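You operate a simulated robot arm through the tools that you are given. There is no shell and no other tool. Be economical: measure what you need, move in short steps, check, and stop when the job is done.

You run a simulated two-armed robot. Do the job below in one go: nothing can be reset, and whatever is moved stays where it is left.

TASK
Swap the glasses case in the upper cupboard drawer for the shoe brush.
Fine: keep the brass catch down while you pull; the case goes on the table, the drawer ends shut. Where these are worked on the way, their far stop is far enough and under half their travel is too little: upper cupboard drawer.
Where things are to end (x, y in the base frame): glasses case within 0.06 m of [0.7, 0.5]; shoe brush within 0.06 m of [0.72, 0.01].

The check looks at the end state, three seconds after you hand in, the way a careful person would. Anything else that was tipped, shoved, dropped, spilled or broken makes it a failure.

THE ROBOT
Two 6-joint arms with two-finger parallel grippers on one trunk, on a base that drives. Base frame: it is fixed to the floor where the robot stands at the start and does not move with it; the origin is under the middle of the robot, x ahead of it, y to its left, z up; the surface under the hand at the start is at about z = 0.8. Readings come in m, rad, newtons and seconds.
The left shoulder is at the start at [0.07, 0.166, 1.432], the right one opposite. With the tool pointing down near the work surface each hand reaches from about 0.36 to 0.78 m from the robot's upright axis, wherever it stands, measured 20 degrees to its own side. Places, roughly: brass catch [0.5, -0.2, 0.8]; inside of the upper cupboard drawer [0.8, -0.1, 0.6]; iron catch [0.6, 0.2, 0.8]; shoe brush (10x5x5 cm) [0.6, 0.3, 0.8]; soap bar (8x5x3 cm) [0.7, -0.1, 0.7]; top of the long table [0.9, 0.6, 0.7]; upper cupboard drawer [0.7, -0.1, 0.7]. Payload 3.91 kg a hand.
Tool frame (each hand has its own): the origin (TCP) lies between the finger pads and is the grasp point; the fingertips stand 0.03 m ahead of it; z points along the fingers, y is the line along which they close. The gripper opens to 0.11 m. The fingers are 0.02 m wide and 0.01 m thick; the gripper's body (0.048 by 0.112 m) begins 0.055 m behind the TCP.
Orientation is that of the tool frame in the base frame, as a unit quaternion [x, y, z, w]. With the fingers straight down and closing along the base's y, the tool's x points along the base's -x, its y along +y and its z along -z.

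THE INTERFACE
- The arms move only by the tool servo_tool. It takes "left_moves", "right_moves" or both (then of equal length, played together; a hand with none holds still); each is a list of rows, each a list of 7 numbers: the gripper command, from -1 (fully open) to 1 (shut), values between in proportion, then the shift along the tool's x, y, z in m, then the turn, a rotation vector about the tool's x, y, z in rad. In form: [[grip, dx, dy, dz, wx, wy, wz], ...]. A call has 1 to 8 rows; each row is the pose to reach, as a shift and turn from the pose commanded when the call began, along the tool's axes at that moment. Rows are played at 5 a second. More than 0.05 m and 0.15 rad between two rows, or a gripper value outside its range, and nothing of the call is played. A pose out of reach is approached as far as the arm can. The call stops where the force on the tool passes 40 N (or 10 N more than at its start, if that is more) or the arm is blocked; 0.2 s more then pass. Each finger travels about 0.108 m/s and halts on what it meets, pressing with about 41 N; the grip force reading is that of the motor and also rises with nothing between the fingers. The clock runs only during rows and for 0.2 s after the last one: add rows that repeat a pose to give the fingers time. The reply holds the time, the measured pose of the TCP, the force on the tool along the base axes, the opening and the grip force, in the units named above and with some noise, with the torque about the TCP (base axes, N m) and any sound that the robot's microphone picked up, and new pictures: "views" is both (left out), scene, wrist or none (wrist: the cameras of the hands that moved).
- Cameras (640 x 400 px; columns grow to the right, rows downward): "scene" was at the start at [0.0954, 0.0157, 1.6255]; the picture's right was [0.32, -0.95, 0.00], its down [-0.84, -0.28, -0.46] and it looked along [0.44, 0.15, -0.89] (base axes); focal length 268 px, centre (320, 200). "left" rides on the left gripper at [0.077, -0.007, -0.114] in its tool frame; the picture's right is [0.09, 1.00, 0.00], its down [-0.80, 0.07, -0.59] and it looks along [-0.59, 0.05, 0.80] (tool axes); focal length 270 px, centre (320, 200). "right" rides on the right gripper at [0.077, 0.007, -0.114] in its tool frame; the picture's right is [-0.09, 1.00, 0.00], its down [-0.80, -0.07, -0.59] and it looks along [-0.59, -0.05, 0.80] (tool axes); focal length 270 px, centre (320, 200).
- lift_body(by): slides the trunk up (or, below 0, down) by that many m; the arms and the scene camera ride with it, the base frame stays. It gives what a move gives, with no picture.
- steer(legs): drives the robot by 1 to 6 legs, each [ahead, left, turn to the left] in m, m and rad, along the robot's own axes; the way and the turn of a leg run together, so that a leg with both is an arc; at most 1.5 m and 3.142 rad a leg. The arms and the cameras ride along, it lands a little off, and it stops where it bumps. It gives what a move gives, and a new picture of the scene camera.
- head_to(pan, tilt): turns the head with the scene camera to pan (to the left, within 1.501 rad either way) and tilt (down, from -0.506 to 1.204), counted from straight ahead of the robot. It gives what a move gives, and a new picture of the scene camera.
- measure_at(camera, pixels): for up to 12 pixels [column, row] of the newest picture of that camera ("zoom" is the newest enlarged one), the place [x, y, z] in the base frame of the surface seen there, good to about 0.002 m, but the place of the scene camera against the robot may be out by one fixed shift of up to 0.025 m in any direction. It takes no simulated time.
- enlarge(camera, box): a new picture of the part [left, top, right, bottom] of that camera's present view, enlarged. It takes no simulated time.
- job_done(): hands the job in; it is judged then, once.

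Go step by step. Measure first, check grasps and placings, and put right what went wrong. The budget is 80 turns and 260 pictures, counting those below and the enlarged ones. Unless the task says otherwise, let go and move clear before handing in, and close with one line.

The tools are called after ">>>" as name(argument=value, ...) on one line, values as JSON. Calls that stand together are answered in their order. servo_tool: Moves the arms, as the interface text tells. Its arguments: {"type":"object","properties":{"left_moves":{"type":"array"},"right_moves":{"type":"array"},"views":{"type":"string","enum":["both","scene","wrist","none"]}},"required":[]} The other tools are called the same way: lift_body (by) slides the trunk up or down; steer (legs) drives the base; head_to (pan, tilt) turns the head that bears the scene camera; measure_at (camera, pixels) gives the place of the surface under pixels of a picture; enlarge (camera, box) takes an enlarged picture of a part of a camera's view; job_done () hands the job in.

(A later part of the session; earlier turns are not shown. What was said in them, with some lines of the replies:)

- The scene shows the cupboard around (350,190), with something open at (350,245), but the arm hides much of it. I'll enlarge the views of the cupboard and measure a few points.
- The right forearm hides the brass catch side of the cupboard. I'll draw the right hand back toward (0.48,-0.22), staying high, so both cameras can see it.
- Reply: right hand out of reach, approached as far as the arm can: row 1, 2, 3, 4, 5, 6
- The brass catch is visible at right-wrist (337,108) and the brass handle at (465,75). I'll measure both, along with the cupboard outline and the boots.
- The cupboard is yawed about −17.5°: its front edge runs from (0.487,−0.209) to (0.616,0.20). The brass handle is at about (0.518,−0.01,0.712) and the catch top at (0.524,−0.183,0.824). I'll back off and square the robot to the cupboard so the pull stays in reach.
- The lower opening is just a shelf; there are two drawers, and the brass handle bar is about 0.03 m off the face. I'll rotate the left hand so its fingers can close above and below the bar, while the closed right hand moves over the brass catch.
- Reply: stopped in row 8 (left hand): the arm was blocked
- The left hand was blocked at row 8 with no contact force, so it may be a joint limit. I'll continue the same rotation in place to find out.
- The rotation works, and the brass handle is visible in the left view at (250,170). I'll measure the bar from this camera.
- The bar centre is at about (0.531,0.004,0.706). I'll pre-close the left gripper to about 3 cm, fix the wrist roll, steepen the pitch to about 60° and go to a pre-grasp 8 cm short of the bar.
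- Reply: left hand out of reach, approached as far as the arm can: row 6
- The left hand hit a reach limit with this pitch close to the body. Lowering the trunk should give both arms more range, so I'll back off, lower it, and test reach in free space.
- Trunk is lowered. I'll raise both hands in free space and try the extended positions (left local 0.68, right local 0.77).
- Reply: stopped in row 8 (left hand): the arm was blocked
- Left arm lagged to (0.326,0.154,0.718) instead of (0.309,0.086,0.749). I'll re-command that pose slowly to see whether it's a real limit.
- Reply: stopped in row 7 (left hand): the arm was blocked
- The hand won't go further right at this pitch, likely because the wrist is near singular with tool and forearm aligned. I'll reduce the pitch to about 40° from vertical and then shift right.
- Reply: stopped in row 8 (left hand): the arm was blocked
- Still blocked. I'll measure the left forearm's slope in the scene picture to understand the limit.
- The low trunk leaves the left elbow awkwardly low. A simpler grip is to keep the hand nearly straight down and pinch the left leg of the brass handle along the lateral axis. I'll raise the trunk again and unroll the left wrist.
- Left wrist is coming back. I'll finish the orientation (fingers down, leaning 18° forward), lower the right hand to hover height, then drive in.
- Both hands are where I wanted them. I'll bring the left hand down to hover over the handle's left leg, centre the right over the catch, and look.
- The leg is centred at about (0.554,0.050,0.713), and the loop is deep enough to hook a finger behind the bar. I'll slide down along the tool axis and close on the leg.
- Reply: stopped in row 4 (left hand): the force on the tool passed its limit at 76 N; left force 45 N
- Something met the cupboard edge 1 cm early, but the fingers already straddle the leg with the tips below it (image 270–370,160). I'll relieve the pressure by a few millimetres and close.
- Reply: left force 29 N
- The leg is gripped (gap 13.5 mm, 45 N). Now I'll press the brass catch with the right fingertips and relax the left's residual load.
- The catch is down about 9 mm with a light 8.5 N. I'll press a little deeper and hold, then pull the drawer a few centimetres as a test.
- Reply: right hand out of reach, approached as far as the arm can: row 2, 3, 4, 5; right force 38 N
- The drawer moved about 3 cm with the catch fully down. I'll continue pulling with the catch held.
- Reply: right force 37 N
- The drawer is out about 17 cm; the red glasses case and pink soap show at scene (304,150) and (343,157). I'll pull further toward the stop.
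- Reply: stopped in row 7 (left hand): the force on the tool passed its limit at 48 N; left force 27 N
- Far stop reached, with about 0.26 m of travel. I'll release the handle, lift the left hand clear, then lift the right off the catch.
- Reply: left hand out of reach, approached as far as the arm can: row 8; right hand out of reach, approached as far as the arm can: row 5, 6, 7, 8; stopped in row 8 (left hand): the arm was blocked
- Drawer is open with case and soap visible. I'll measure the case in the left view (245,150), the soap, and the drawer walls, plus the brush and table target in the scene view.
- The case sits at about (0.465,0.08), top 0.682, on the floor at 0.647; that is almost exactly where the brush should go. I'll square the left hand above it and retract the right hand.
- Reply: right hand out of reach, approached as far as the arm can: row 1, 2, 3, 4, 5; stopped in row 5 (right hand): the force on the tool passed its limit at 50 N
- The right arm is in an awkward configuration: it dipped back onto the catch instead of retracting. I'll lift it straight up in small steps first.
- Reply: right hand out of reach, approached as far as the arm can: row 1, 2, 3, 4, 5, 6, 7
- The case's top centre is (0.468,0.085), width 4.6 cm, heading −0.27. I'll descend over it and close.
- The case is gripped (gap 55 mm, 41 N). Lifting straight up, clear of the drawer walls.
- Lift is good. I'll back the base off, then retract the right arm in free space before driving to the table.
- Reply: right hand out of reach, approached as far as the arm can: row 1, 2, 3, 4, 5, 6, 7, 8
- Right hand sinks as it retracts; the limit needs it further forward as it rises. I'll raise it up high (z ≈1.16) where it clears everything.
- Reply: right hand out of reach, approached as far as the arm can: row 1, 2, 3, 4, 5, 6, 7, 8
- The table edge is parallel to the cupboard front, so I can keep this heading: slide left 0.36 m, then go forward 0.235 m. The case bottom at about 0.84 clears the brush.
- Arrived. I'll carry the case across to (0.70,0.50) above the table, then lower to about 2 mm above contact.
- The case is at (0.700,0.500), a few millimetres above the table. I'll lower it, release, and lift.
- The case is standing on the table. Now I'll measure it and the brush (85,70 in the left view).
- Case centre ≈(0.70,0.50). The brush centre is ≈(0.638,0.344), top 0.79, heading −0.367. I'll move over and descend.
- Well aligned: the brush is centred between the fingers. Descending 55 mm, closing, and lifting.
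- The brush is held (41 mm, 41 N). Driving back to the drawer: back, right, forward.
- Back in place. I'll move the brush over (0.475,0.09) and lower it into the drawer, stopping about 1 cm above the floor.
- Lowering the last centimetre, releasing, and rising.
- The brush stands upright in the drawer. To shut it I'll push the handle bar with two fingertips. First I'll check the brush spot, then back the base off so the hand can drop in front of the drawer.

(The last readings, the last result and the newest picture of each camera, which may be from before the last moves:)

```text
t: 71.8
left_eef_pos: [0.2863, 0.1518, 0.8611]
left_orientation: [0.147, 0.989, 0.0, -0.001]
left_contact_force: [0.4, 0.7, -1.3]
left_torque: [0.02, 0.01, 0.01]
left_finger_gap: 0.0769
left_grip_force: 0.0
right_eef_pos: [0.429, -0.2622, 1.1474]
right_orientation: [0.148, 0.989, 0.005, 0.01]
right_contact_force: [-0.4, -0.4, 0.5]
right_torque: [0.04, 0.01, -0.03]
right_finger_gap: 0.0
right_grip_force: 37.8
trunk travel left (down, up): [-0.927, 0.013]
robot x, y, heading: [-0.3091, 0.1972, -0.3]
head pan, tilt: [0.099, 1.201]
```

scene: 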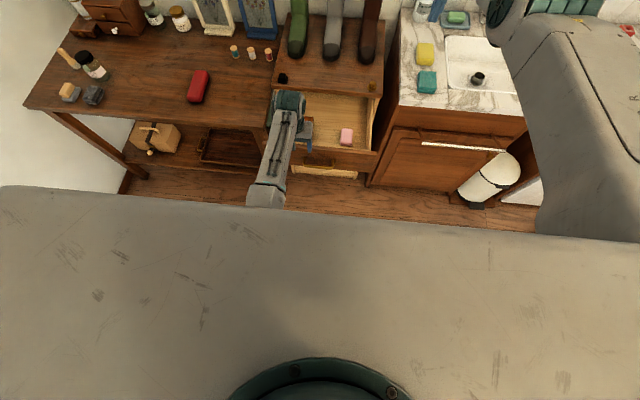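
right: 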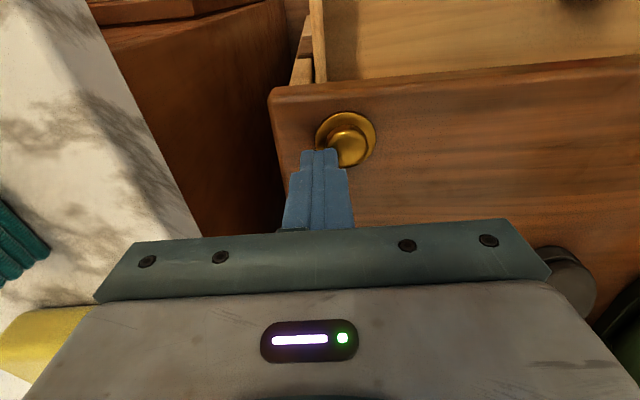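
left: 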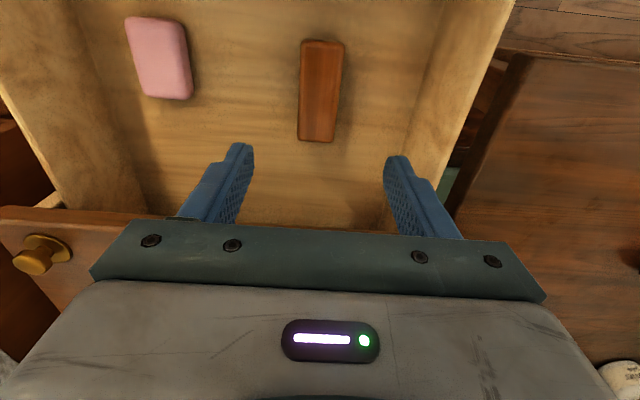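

The brush at (0.470,0.090) maps to ≈(0.715,0.01) once shut, which is on target. Now I'll bring the left hand in front of the handle and down to bar height, then retract it.

>>> servo_tool(left_moves=[[-0.4, 0.024, -0.035, 0, 0, 0, 0], [-0.4, 0.05, -0.07, 0, 0, 0, 0], [-0.4, 0.06, -0.07, 0.045, 0, 0, 0], [-0.4, 0.06, -0.07, 0.09, 0, 0, 0], [-0.4, 0.06, -0.07, 0.13, 0, 0, 0], [-0.4, 0.07, -0.07, 0.147, 0, 0, 0], [-0.4, 0.11, -0.07, 0.147, 0, 0, 0], [-0.4, 0.15, -0.07, 0.147, 0, 0, 0]], views="wrist")

```text
t: 73.8
left_eef_pos: [0.1475, 0.1756, 0.7089]
left_orientation: [0.146, 0.989, 0.032, 0.013]
left_contact_force: [-1.3, -0.6, -0.3]
left_torque: [0.03, 0.05, -0.03]
left_finger_gap: 0.0771
left_grip_force: 0.1
right_eef_pos: [0.4274, -0.2611, 1.1493]
right_orientation: [0.147, 0.989, 0.005, 0.011]
right_contact_force: [0.7, -0.2, 0.1]
right_torque: [-0.02, 0.0, 0.0]
right_finger_gap: 0.0001
right_grip_force: 37.4
trunk travel left (down, up): [-0.927, 0.013]
robot x, y, heading: [-0.3099, 0.2003, -0.295]
head pan, tilt: [0.099, 1.201]
stopped in row 8 (left hand): the arm was blocked; the commanded pose is now the measured one
```

left: 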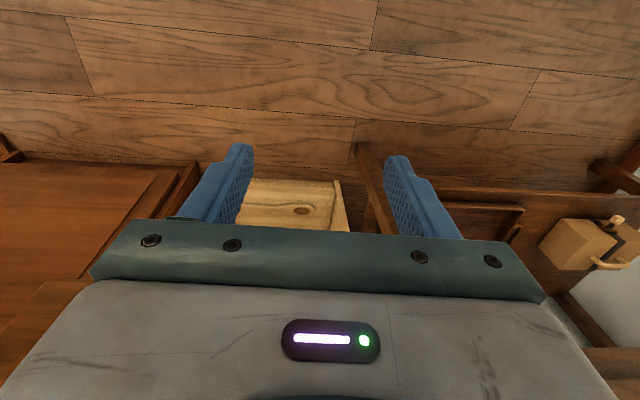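

The hand hit its close-in limit and drifted left to y 0.176. I'll recentre it to the handle's middle, slightly forward, and drive the base in 0.09 m.

>>> servo_tool(left_moves=[[-0.4, -0.015, -0.01, 0, 0.022, 0.005, 0], [-0.4, -0.03, -0.025, 0, 0.045, 0.01, 0], [-0.4, -0.03, -0.04, 0, 0.067, 0.016, 0], [-0.4, -0.03, -0.052, 0, 0.067, 0.016, 0], [-0.4, -0.03, -0.052, 0, 0.067, 0.016, 0]], views="none")

>>> steer(legs=[[0.08, 0, -0.008]])

```text
t: 75.2
left_eef_pos: [0.159, 0.1561, 0.6921]
left_orientation: [0.143, 0.989, 0.025, -0.005]
left_contact_force: [-1.0, -0.6, 0.7]
left_torque: [0.01, 0.01, -0.02]
left_finger_gap: 0.0769
left_grip_force: 0.1
right_eef_pos: [0.4254, -0.2621, 1.15]
right_orientation: [0.147, 0.989, 0.005, 0.012]
right_contact_force: [-0.5, 0.0, -0.2]
right_torque: [0.0, 0.0, -0.01]
right_finger_gap: 0.0001
right_grip_force: 37.5
trunk travel left (down, up): [-0.927, 0.013]
robot x, y, heading: [-0.3124, 0.1988, -0.3]
head pan, tilt: [0.099, 1.201]
stopped in row 5 (left hand): the arm was blocked; the commanded pose is now the measured one
```

```text
t: 76.3
left_eef_pos: [0.2322, 0.1281, 0.6966]
left_orientation: [0.147, 0.989, 0.023, -0.002]
left_contact_force: [0.0, 0.1, 0.7]
left_torque: [0.01, -0.04, 0.01]
left_finger_gap: 0.0768
left_grip_force: 0.1
right_eef_pos: [0.4921, -0.2898, 1.1573]
right_orientation: [0.152, 0.988, 0.005, 0.015]
right_contact_force: [-0.3, -0.2, 0.3]
right_torque: [-0.01, -0.04, 0.0]
right_finger_gap: 0.0001
right_grip_force: 37.4
trunk travel left (down, up): [-0.927, 0.013]
robot x, y, heading: [-0.2324, 0.1759, -0.312]
head pan, tilt: [0.099, 1.201]
```

scene: 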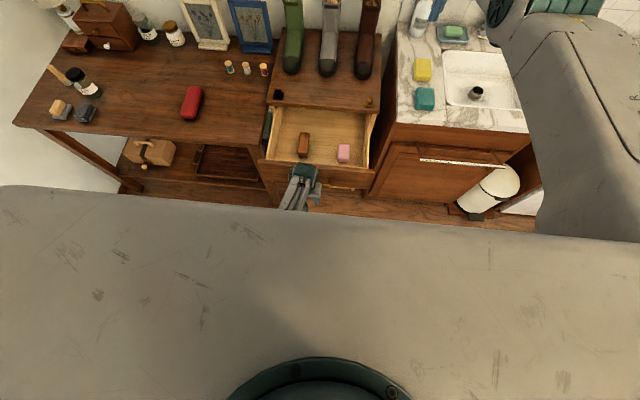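

The fingers are just in front of the handle bar. Now I'll push it shut slowly, shifting right toward the middle of the bar on the way in.

>>> servo_tool(left_moves=[[-0.4, -0.01, -0.015, -0.006, 0, 0, 0], [-0.4, -0.025, -0.03, -0.012, 0, 0, 0], [-0.4, -0.05, -0.03, -0.012, 0, 0, 0], [-0.4, -0.075, -0.03, -0.012, 0, 0, 0], [-0.4, -0.1, -0.03, -0.012, 0, 0, 0], [-0.4, -0.125, -0.03, -0.012, 0, 0, 0], [-0.4, -0.15, -0.03, -0.012, 0, 0, 0], [-0.4, -0.175, -0.03, -0.012, 0, 0, 0]], views="both")

```text
t: 78.1
left_eef_pos: [0.3659, 0.0612, 0.7246]
left_orientation: [0.146, 0.989, 0.024, -0.003]
left_contact_force: [0.3, 0.5, -0.2]
left_torque: [-0.01, -0.02, -0.02]
left_finger_gap: 0.0768
left_grip_force: 0.0
left hand out of reach, approached as far as the arm can: row 6, 7, 8
right_eef_pos: [0.496, -0.2925, 1.1513]
right_orientation: [0.151, 0.988, 0.007, 0.013]
right_contact_force: [-0.4, 0.0, 0.4]
right_torque: [0.02, -0.02, -0.04]
right_finger_gap: 0.0
right_grip_force: 37.6
trunk travel left (down, up): [-0.927, 0.013]
robot x, y, heading: [-0.2325, 0.1709, -0.311]
head pan, tilt: [0.099, 1.201]
```

scene: 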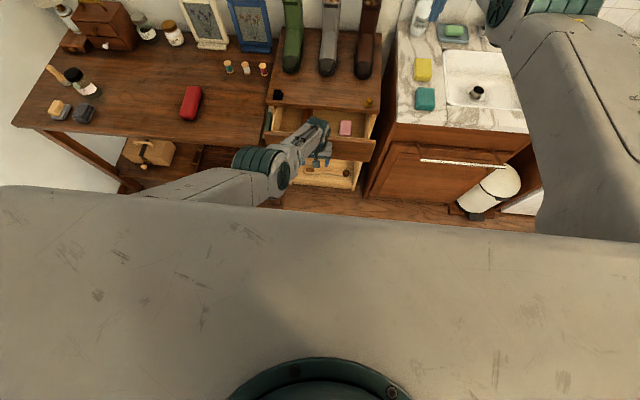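
left: 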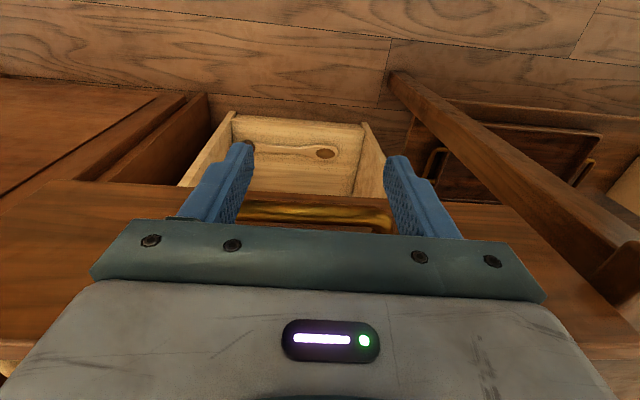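

The drawer is about half shut, but the arm nears a limit here. I'll lower a touch and push the rest by driving the base forward.

>>> servo_tool(left_moves=[[-0.4, 0, 0, 0.008, 0, 0, 0], [-0.4, 0, 0, 0.014, 0, 0, 0]], views="none")

>>> steer(legs=[[0.06, 0, 0], [0.06, 0, 0]])

```text
t: 78.7
left_eef_pos: [0.3639, 0.0638, 0.718]
left_orientation: [0.148, 0.989, 0.023, -0.004]
left_contact_force: [0.4, -0.3, 1.0]
left_torque: [0.04, 0.01, -0.02]
left_finger_gap: 0.0771
left_grip_force: 0.1
left hand out of reach, approached as far as the arm can: row 1, 2
right_eef_pos: [0.4964, -0.2927, 1.1515]
right_orientation: [0.152, 0.988, 0.005, 0.013]
right_contact_force: [-0.5, 0.0, -0.3]
right_torque: [-0.03, 0.0, -0.02]
right_finger_gap: 0.0001
right_grip_force: 37.8
trunk travel left (down, up): [-0.927, 0.013]
robot x, y, heading: [-0.2379, 0.1746, -0.302]
head pan, tilt: [0.099, 1.201]
```

```text
t: 80.2
left_eef_pos: [0.4712, 0.0294, 0.7229]
left_orientation: [0.148, 0.989, 0.023, 0.001]
left_contact_force: [-0.3, 0.1, 0.4]
left_torque: [-0.04, -0.03, -0.01]
left_finger_gap: 0.077
left_grip_force: 0.1
right_eef_pos: [0.5992, -0.3269, 1.1618]
right_orientation: [0.153, 0.988, 0.005, 0.018]
right_contact_force: [-1.3, 0.6, 1.2]
right_torque: [-0.01, -0.09, 0.02]
right_finger_gap: 0.0001
right_grip_force: 38.5
trunk travel left (down, up): [-0.927, 0.013]
robot x, y, heading: [-0.1189, 0.137, -0.318]
head pan, tilt: [0.099, 1.201]
```

scene: 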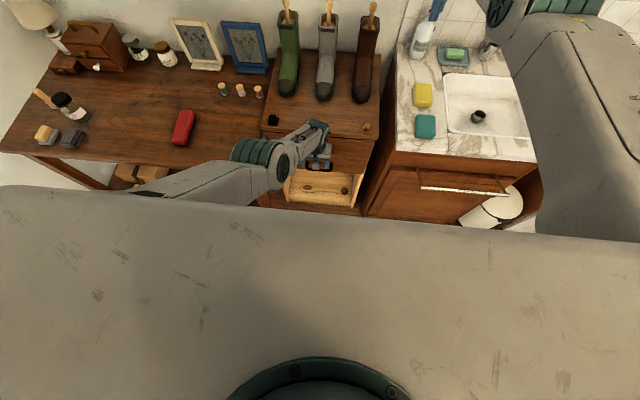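

About 4 cm remain. I'll push the last bit with the arm and watch the force.

>>> servo_tool(left_moves=[[-0.4, -0.012, 0, 0.002, 0, 0, 0], [-0.4, -0.024, 0, 0.004, 0, 0, 0], [-0.4, -0.034, 0, 0.005, 0, 0, 0], [-0.4, -0.042, 0, 0.005, 0, 0, 0], [-0.4, -0.05, 0, 0.005, 0, 0, 0], [-0.4, -0.056, 0, 0.005, 0, 0, 0]], views="both")

```text
t: 81.7
left_eef_pos: [0.5003, 0.0277, 0.7381]
left_orientation: [0.148, 0.989, 0.023, -0.005]
left_contact_force: [-0.6, 0.6, -1.2]
left_torque: [-0.04, -0.02, 0.01]
left_finger_gap: 0.0773
left_grip_force: 0.1
left hand out of reach, approached as far as the arm can: row 1, 2, 3, 4, 5, 6
right_eef_pos: [0.61, -0.3302, 1.1522]
right_orientation: [0.153, 0.988, 0.005, 0.014]
right_contact_force: [-0.5, -1.1, -0.4]
right_torque: [0.04, -0.02, 0.0]
right_finger_gap: 0.0
right_grip_force: 37.5
trunk travel left (down, up): [-0.927, 0.013]
robot x, y, heading: [-0.1202, 0.1392, -0.309]
head pan, tilt: [0.099, 1.201]
```

scene: 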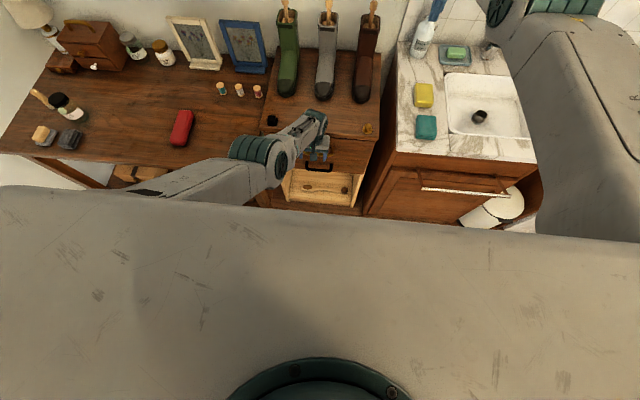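
left: 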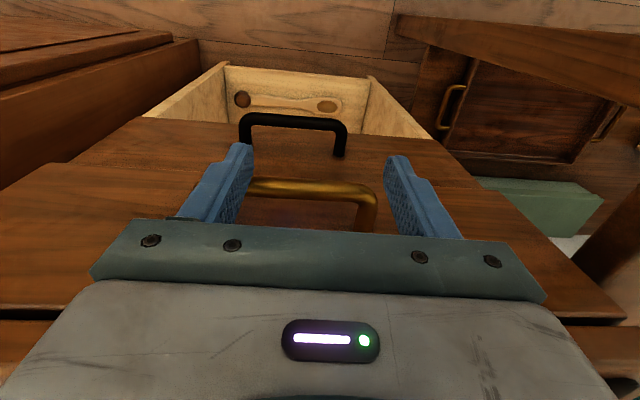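

>>> measure_at(camera="left", pixels=[[300, 187], [340, 190], [365, 215], [300, 210], [320, 125], [300, 150], [420, 180]])

>>> enlarge(camera="left", box=[140, 100, 500, 340])

```text
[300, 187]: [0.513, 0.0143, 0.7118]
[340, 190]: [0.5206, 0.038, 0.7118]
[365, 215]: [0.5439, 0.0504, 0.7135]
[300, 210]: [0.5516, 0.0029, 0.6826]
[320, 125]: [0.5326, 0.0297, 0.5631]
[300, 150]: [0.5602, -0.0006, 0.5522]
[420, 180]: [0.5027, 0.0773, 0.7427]
```

```text
1.67 times, centred on (320, 220) of left
```

zoom: 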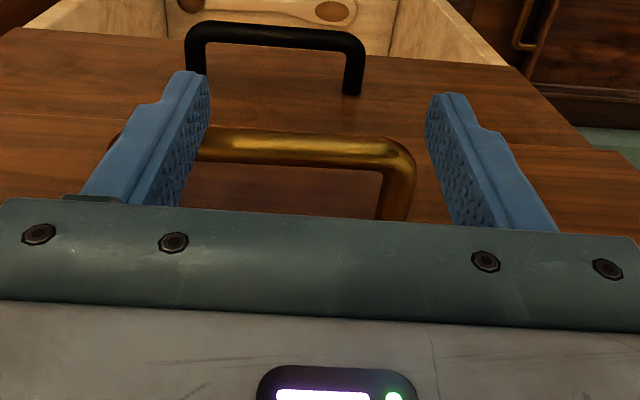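

12 mm remain: the bar is at N≈0.485 against 0.497 shut, and the hand has ridden up. I'll back off slightly, lower the trunk 3 cm to put the fingers square on the bar, and nudge forward with the base.

>>> steer(legs=[[-0.02, 0, 0]])

>>> lift_body(by=-0.035)

>>> steer(legs=[[0.03, 0, 0]])

>>> servo_tool(left_moves=[[-0.4, 0, 0, 0, 0, 0, 0]], views="wrist")

```text
t: 82.4
left_eef_pos: [0.4841, 0.0331, 0.7337]
left_orientation: [0.148, 0.989, 0.023, -0.008]
left_contact_force: [0.6, 0.0, -1.0]
left_torque: [0.03, 0.06, -0.03]
left_finger_gap: 0.0769
left_grip_force: 0.0
right_eef_pos: [0.5976, -0.3266, 1.1477]
right_orientation: [0.152, 0.988, 0.006, 0.01]
right_contact_force: [0.5, 0.6, -0.6]
right_torque: [0.0, 0.05, -0.04]
right_finger_gap: 0.0
right_grip_force: 38.0
trunk travel left (down, up): [-0.927, 0.013]
robot x, y, heading: [-0.1366, 0.1417, -0.313]
head pan, tilt: [0.099, 1.201]
```

scene: 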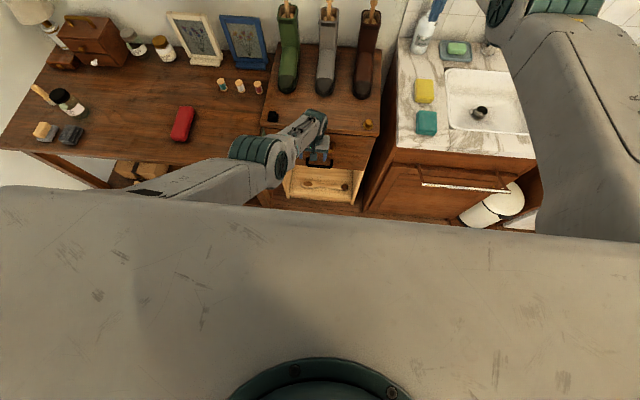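

```text
t: 83.2
left_eef_pos: [0.483, 0.0338, 0.7018]
left_orientation: [0.148, 0.989, 0.023, -0.005]
left_contact_force: [-0.1, -0.4, 0.9]
left_torque: [0.0, 0.0, 0.02]
left_finger_gap: 0.0771
left_grip_force: 0.0
right_eef_pos: [0.5935, -0.3248, 1.1147]
right_orientation: [0.153, 0.988, 0.005, 0.011]
right_contact_force: [-0.5, 0.3, 1.0]
right_torque: [0.02, 0.02, 0.05]
right_finger_gap: 0.0001
right_grip_force: 37.8
trunk travel left (down, up): [-0.892, 0.048]
robot x, y, heading: [-0.1398, 0.1454, -0.308]
head pan, tilt: [0.099, 1.201]
```

```text
t: 84.1
left_eef_pos: [0.5097, 0.0259, 0.706]
left_orientation: [0.148, 0.989, 0.023, -0.002]
left_contact_force: [-1.5, 0.6, 0.8]
left_torque: [-0.06, -0.13, -0.01]
left_finger_gap: 0.0772
left_grip_force: 0.0
right_eef_pos: [0.6181, -0.3327, 1.1192]
right_orientation: [0.153, 0.988, 0.005, 0.014]
right_contact_force: [0.8, -0.8, -0.5]
right_torque: [-0.01, -0.02, -0.02]
right_finger_gap: 0.0
right_grip_force: 37.0
trunk travel left (down, up): [-0.892, 0.048]
robot x, y, heading: [-0.1122, 0.1369, -0.313]
head pan, tilt: [0.099, 1.201]
```

scene: 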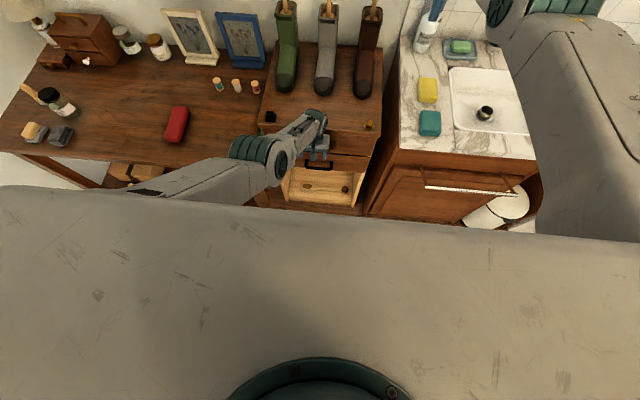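

```text
t: 84.5
left_eef_pos: [0.5102, 0.0244, 0.7033]
left_orientation: [0.148, 0.989, 0.025, -0.005]
left_contact_force: [-7.8, 0.7, -1.9]
left_torque: [-0.07, -0.63, -0.19]
left_finger_gap: 0.0772
left_grip_force: 0.1
right_eef_pos: [0.6196, -0.3332, 1.1181]
right_orientation: [0.153, 0.988, 0.006, 0.012]
right_contact_force: [-0.9, 0.5, 0.6]
right_torque: [0.01, 0.03, 0.02]
right_finger_gap: 0.0003
right_grip_force: 37.8
trunk travel left (down, up): [-0.892, 0.048]
robot x, y, heading: [-0.1107, 0.1298, -0.309]
head pan, tilt: [0.099, 1.201]
```

left: 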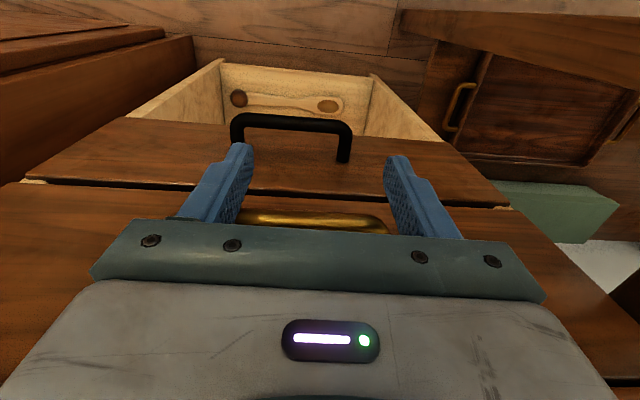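

>>> measure_at(camera="left", pixels=[[290, 217], [320, 219], [350, 221], [320, 121], [150, 200], [500, 230], [460, 180]])

>>> steer(legs=[[0.008, 0, 0]])

>>> servo_tool(left_moves=[[-0.4, 0, 0, 0, 0, 0, 0]], views="wrist")

```text
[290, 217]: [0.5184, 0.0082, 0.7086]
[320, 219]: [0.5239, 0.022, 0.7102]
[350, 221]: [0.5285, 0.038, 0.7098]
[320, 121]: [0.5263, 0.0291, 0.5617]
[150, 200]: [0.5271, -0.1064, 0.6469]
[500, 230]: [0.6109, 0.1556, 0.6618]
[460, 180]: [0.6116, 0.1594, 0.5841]
```

```text
t: 85.3
left_eef_pos: [0.5085, 0.0259, 0.6999]
left_orientation: [0.149, 0.988, 0.026, -0.011]
left_contact_force: [-9.4, 1.9, 4.4]
left_torque: [-0.34, -1.06, -0.22]
left_finger_gap: 0.0771
left_grip_force: 0.2
right_eef_pos: [0.6251, -0.3347, 1.1165]
right_orientation: [0.152, 0.988, 0.006, 0.013]
right_contact_force: [-0.5, 0.4, 0.3]
right_torque: [0.0, 0.01, -0.02]
right_finger_gap: 0.0
right_grip_force: 37.4
trunk travel left (down, up): [-0.892, 0.048]
robot x, y, heading: [-0.1078, 0.1298, -0.314]
head pan, tilt: [0.099, 1.201]
stopped in leg 1: the robot was blocked; the commanded pose is now the measured one
```

scene: 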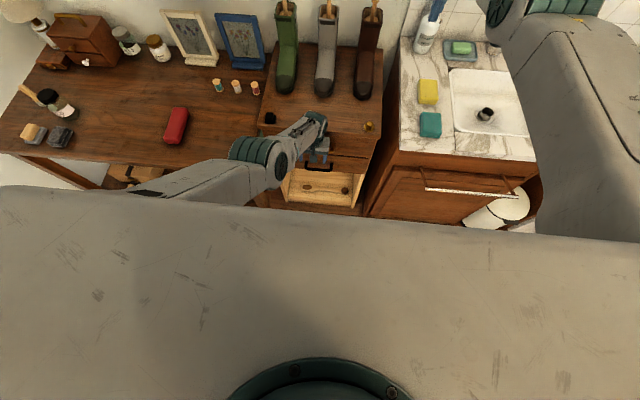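

```text
t: 85.7
left_eef_pos: [0.5091, 0.0257, 0.6984]
left_orientation: [0.148, 0.989, 0.026, -0.011]
left_contact_force: [-12.0, 2.5, 1.0]
left_torque: [-0.28, -1.0, -0.25]
left_finger_gap: 0.0768
left_grip_force: 0.0
right_eef_pos: [0.6257, -0.3346, 1.1169]
right_orientation: [0.153, 0.988, 0.006, 0.012]
right_contact_force: [-0.1, -0.1, 0.4]
right_torque: [0.0, -0.01, 0.01]
right_finger_gap: 0.0
right_grip_force: 37.8
trunk travel left (down, up): [-0.892, 0.048]
robot x, y, heading: [-0.1049, 0.1311, -0.308]
head pan, tilt: [0.099, 1.201]
```

left: 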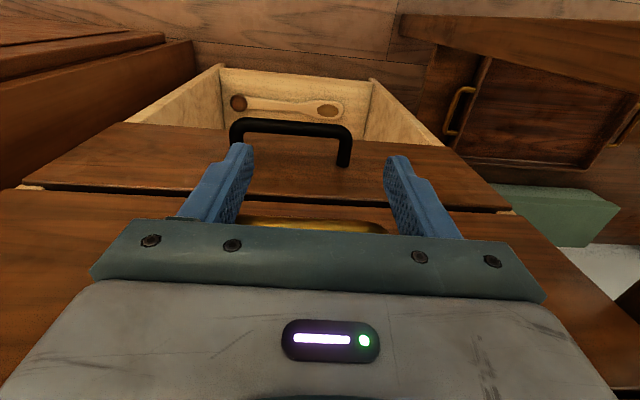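

The base was blocked with 12 N at the bar, which suggests the drawer is home. I'll back away and inspect.

>>> steer(legs=[[-0.2, 0, 0]])

>>> head_to(pan=0.0, tilt=0.95)

>>> enlarge(camera="scene", box=[230, 130, 390, 250])

```text
t: 87.3
left_eef_pos: [0.3224, 0.0864, 0.697]
left_orientation: [0.146, 0.989, 0.025, -0.012]
left_contact_force: [0.0, -0.2, -0.1]
left_torque: [0.02, 0.01, 0.01]
left_finger_gap: 0.0771
left_grip_force: 0.1
right_eef_pos: [0.4407, -0.2718, 1.1125]
right_orientation: [0.151, 0.989, 0.006, 0.011]
right_contact_force: [-0.5, 0.1, -0.6]
right_torque: [0.01, 0.01, -0.02]
right_finger_gap: 0.0
right_grip_force: 38.1
trunk travel left (down, up): [-0.892, 0.048]
robot x, y, heading: [-0.2989, 0.1944, -0.301]
head pan, tilt: [0.099, 1.201]
```

scene: 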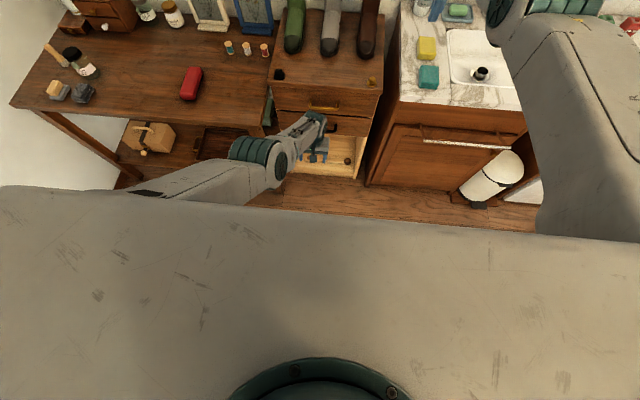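

```text
t: 88.1
left_eef_pos: [0.3195, 0.087, 0.6988]
left_orientation: [0.147, 0.989, 0.026, -0.01]
left_contact_force: [0.7, 0.0, -1.1]
left_torque: [-0.03, -0.01, -0.03]
left_finger_gap: 0.0767
left_grip_force: 0.1
right_eef_pos: [0.4363, -0.2707, 1.1167]
right_orientation: [0.151, 0.988, 0.006, 0.011]
right_contact_force: [-0.3, 0.0, -0.4]
right_torque: [0.04, -0.01, 0.03]
right_finger_gap: 0.0
right_grip_force: 37.9
trunk travel left (down, up): [-0.892, 0.048]
robot x, y, heading: [-0.2944, 0.1971, -0.305]
head pan, tilt: [0.0, 0.949]
```

scene: 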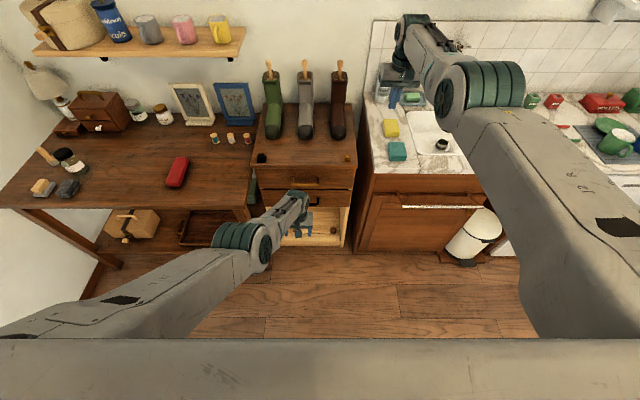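

```text
3.33 times, centred on (310, 190) of scene
```

zoom: 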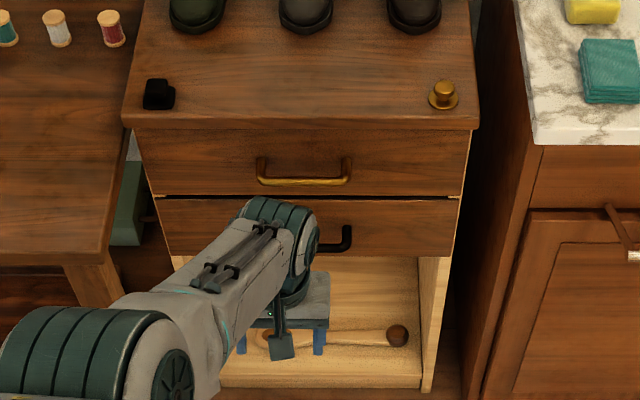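

>>> measure_at(camera="zoom", pixels=[[300, 182], [280, 182], [330, 181], [300, 150], [200, 160], [420, 160], [400, 230], [200, 215], [335, 245], [300, 122]])

>>> measure_at(camera="scene", pixels=[[177, 172], [183, 158], [170, 186]])

```text
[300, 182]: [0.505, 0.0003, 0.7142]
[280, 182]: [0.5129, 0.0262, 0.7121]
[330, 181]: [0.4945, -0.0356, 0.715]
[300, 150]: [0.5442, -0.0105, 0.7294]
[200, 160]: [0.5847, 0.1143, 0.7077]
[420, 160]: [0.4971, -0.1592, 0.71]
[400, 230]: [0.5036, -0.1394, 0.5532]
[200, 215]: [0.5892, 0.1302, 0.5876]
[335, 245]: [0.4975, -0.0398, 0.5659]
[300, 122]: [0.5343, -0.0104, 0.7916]
```

```text
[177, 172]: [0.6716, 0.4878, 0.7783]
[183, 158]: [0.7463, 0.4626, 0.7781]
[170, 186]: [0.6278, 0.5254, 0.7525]
```

The upper drawer face is flush with the lower one (both at N≈0.522, as before I opened it). The case is on the table at about (0.70,0.50), the brush is inside at about (0.715,0.01), and both hands are clear, so I'm handing in.

>>> job_done()

```text
The job is handed in.
```

The swap is done: the glasses case is on the table at about (0.70, 0.50), and the shoe brush is in the upper drawer at about (0.715, 0.01). I held the brass catch down throughout the pull and opened the drawer to its far stop. It is now shut, nothing else appears to have been disturbed, and both hands are clear.
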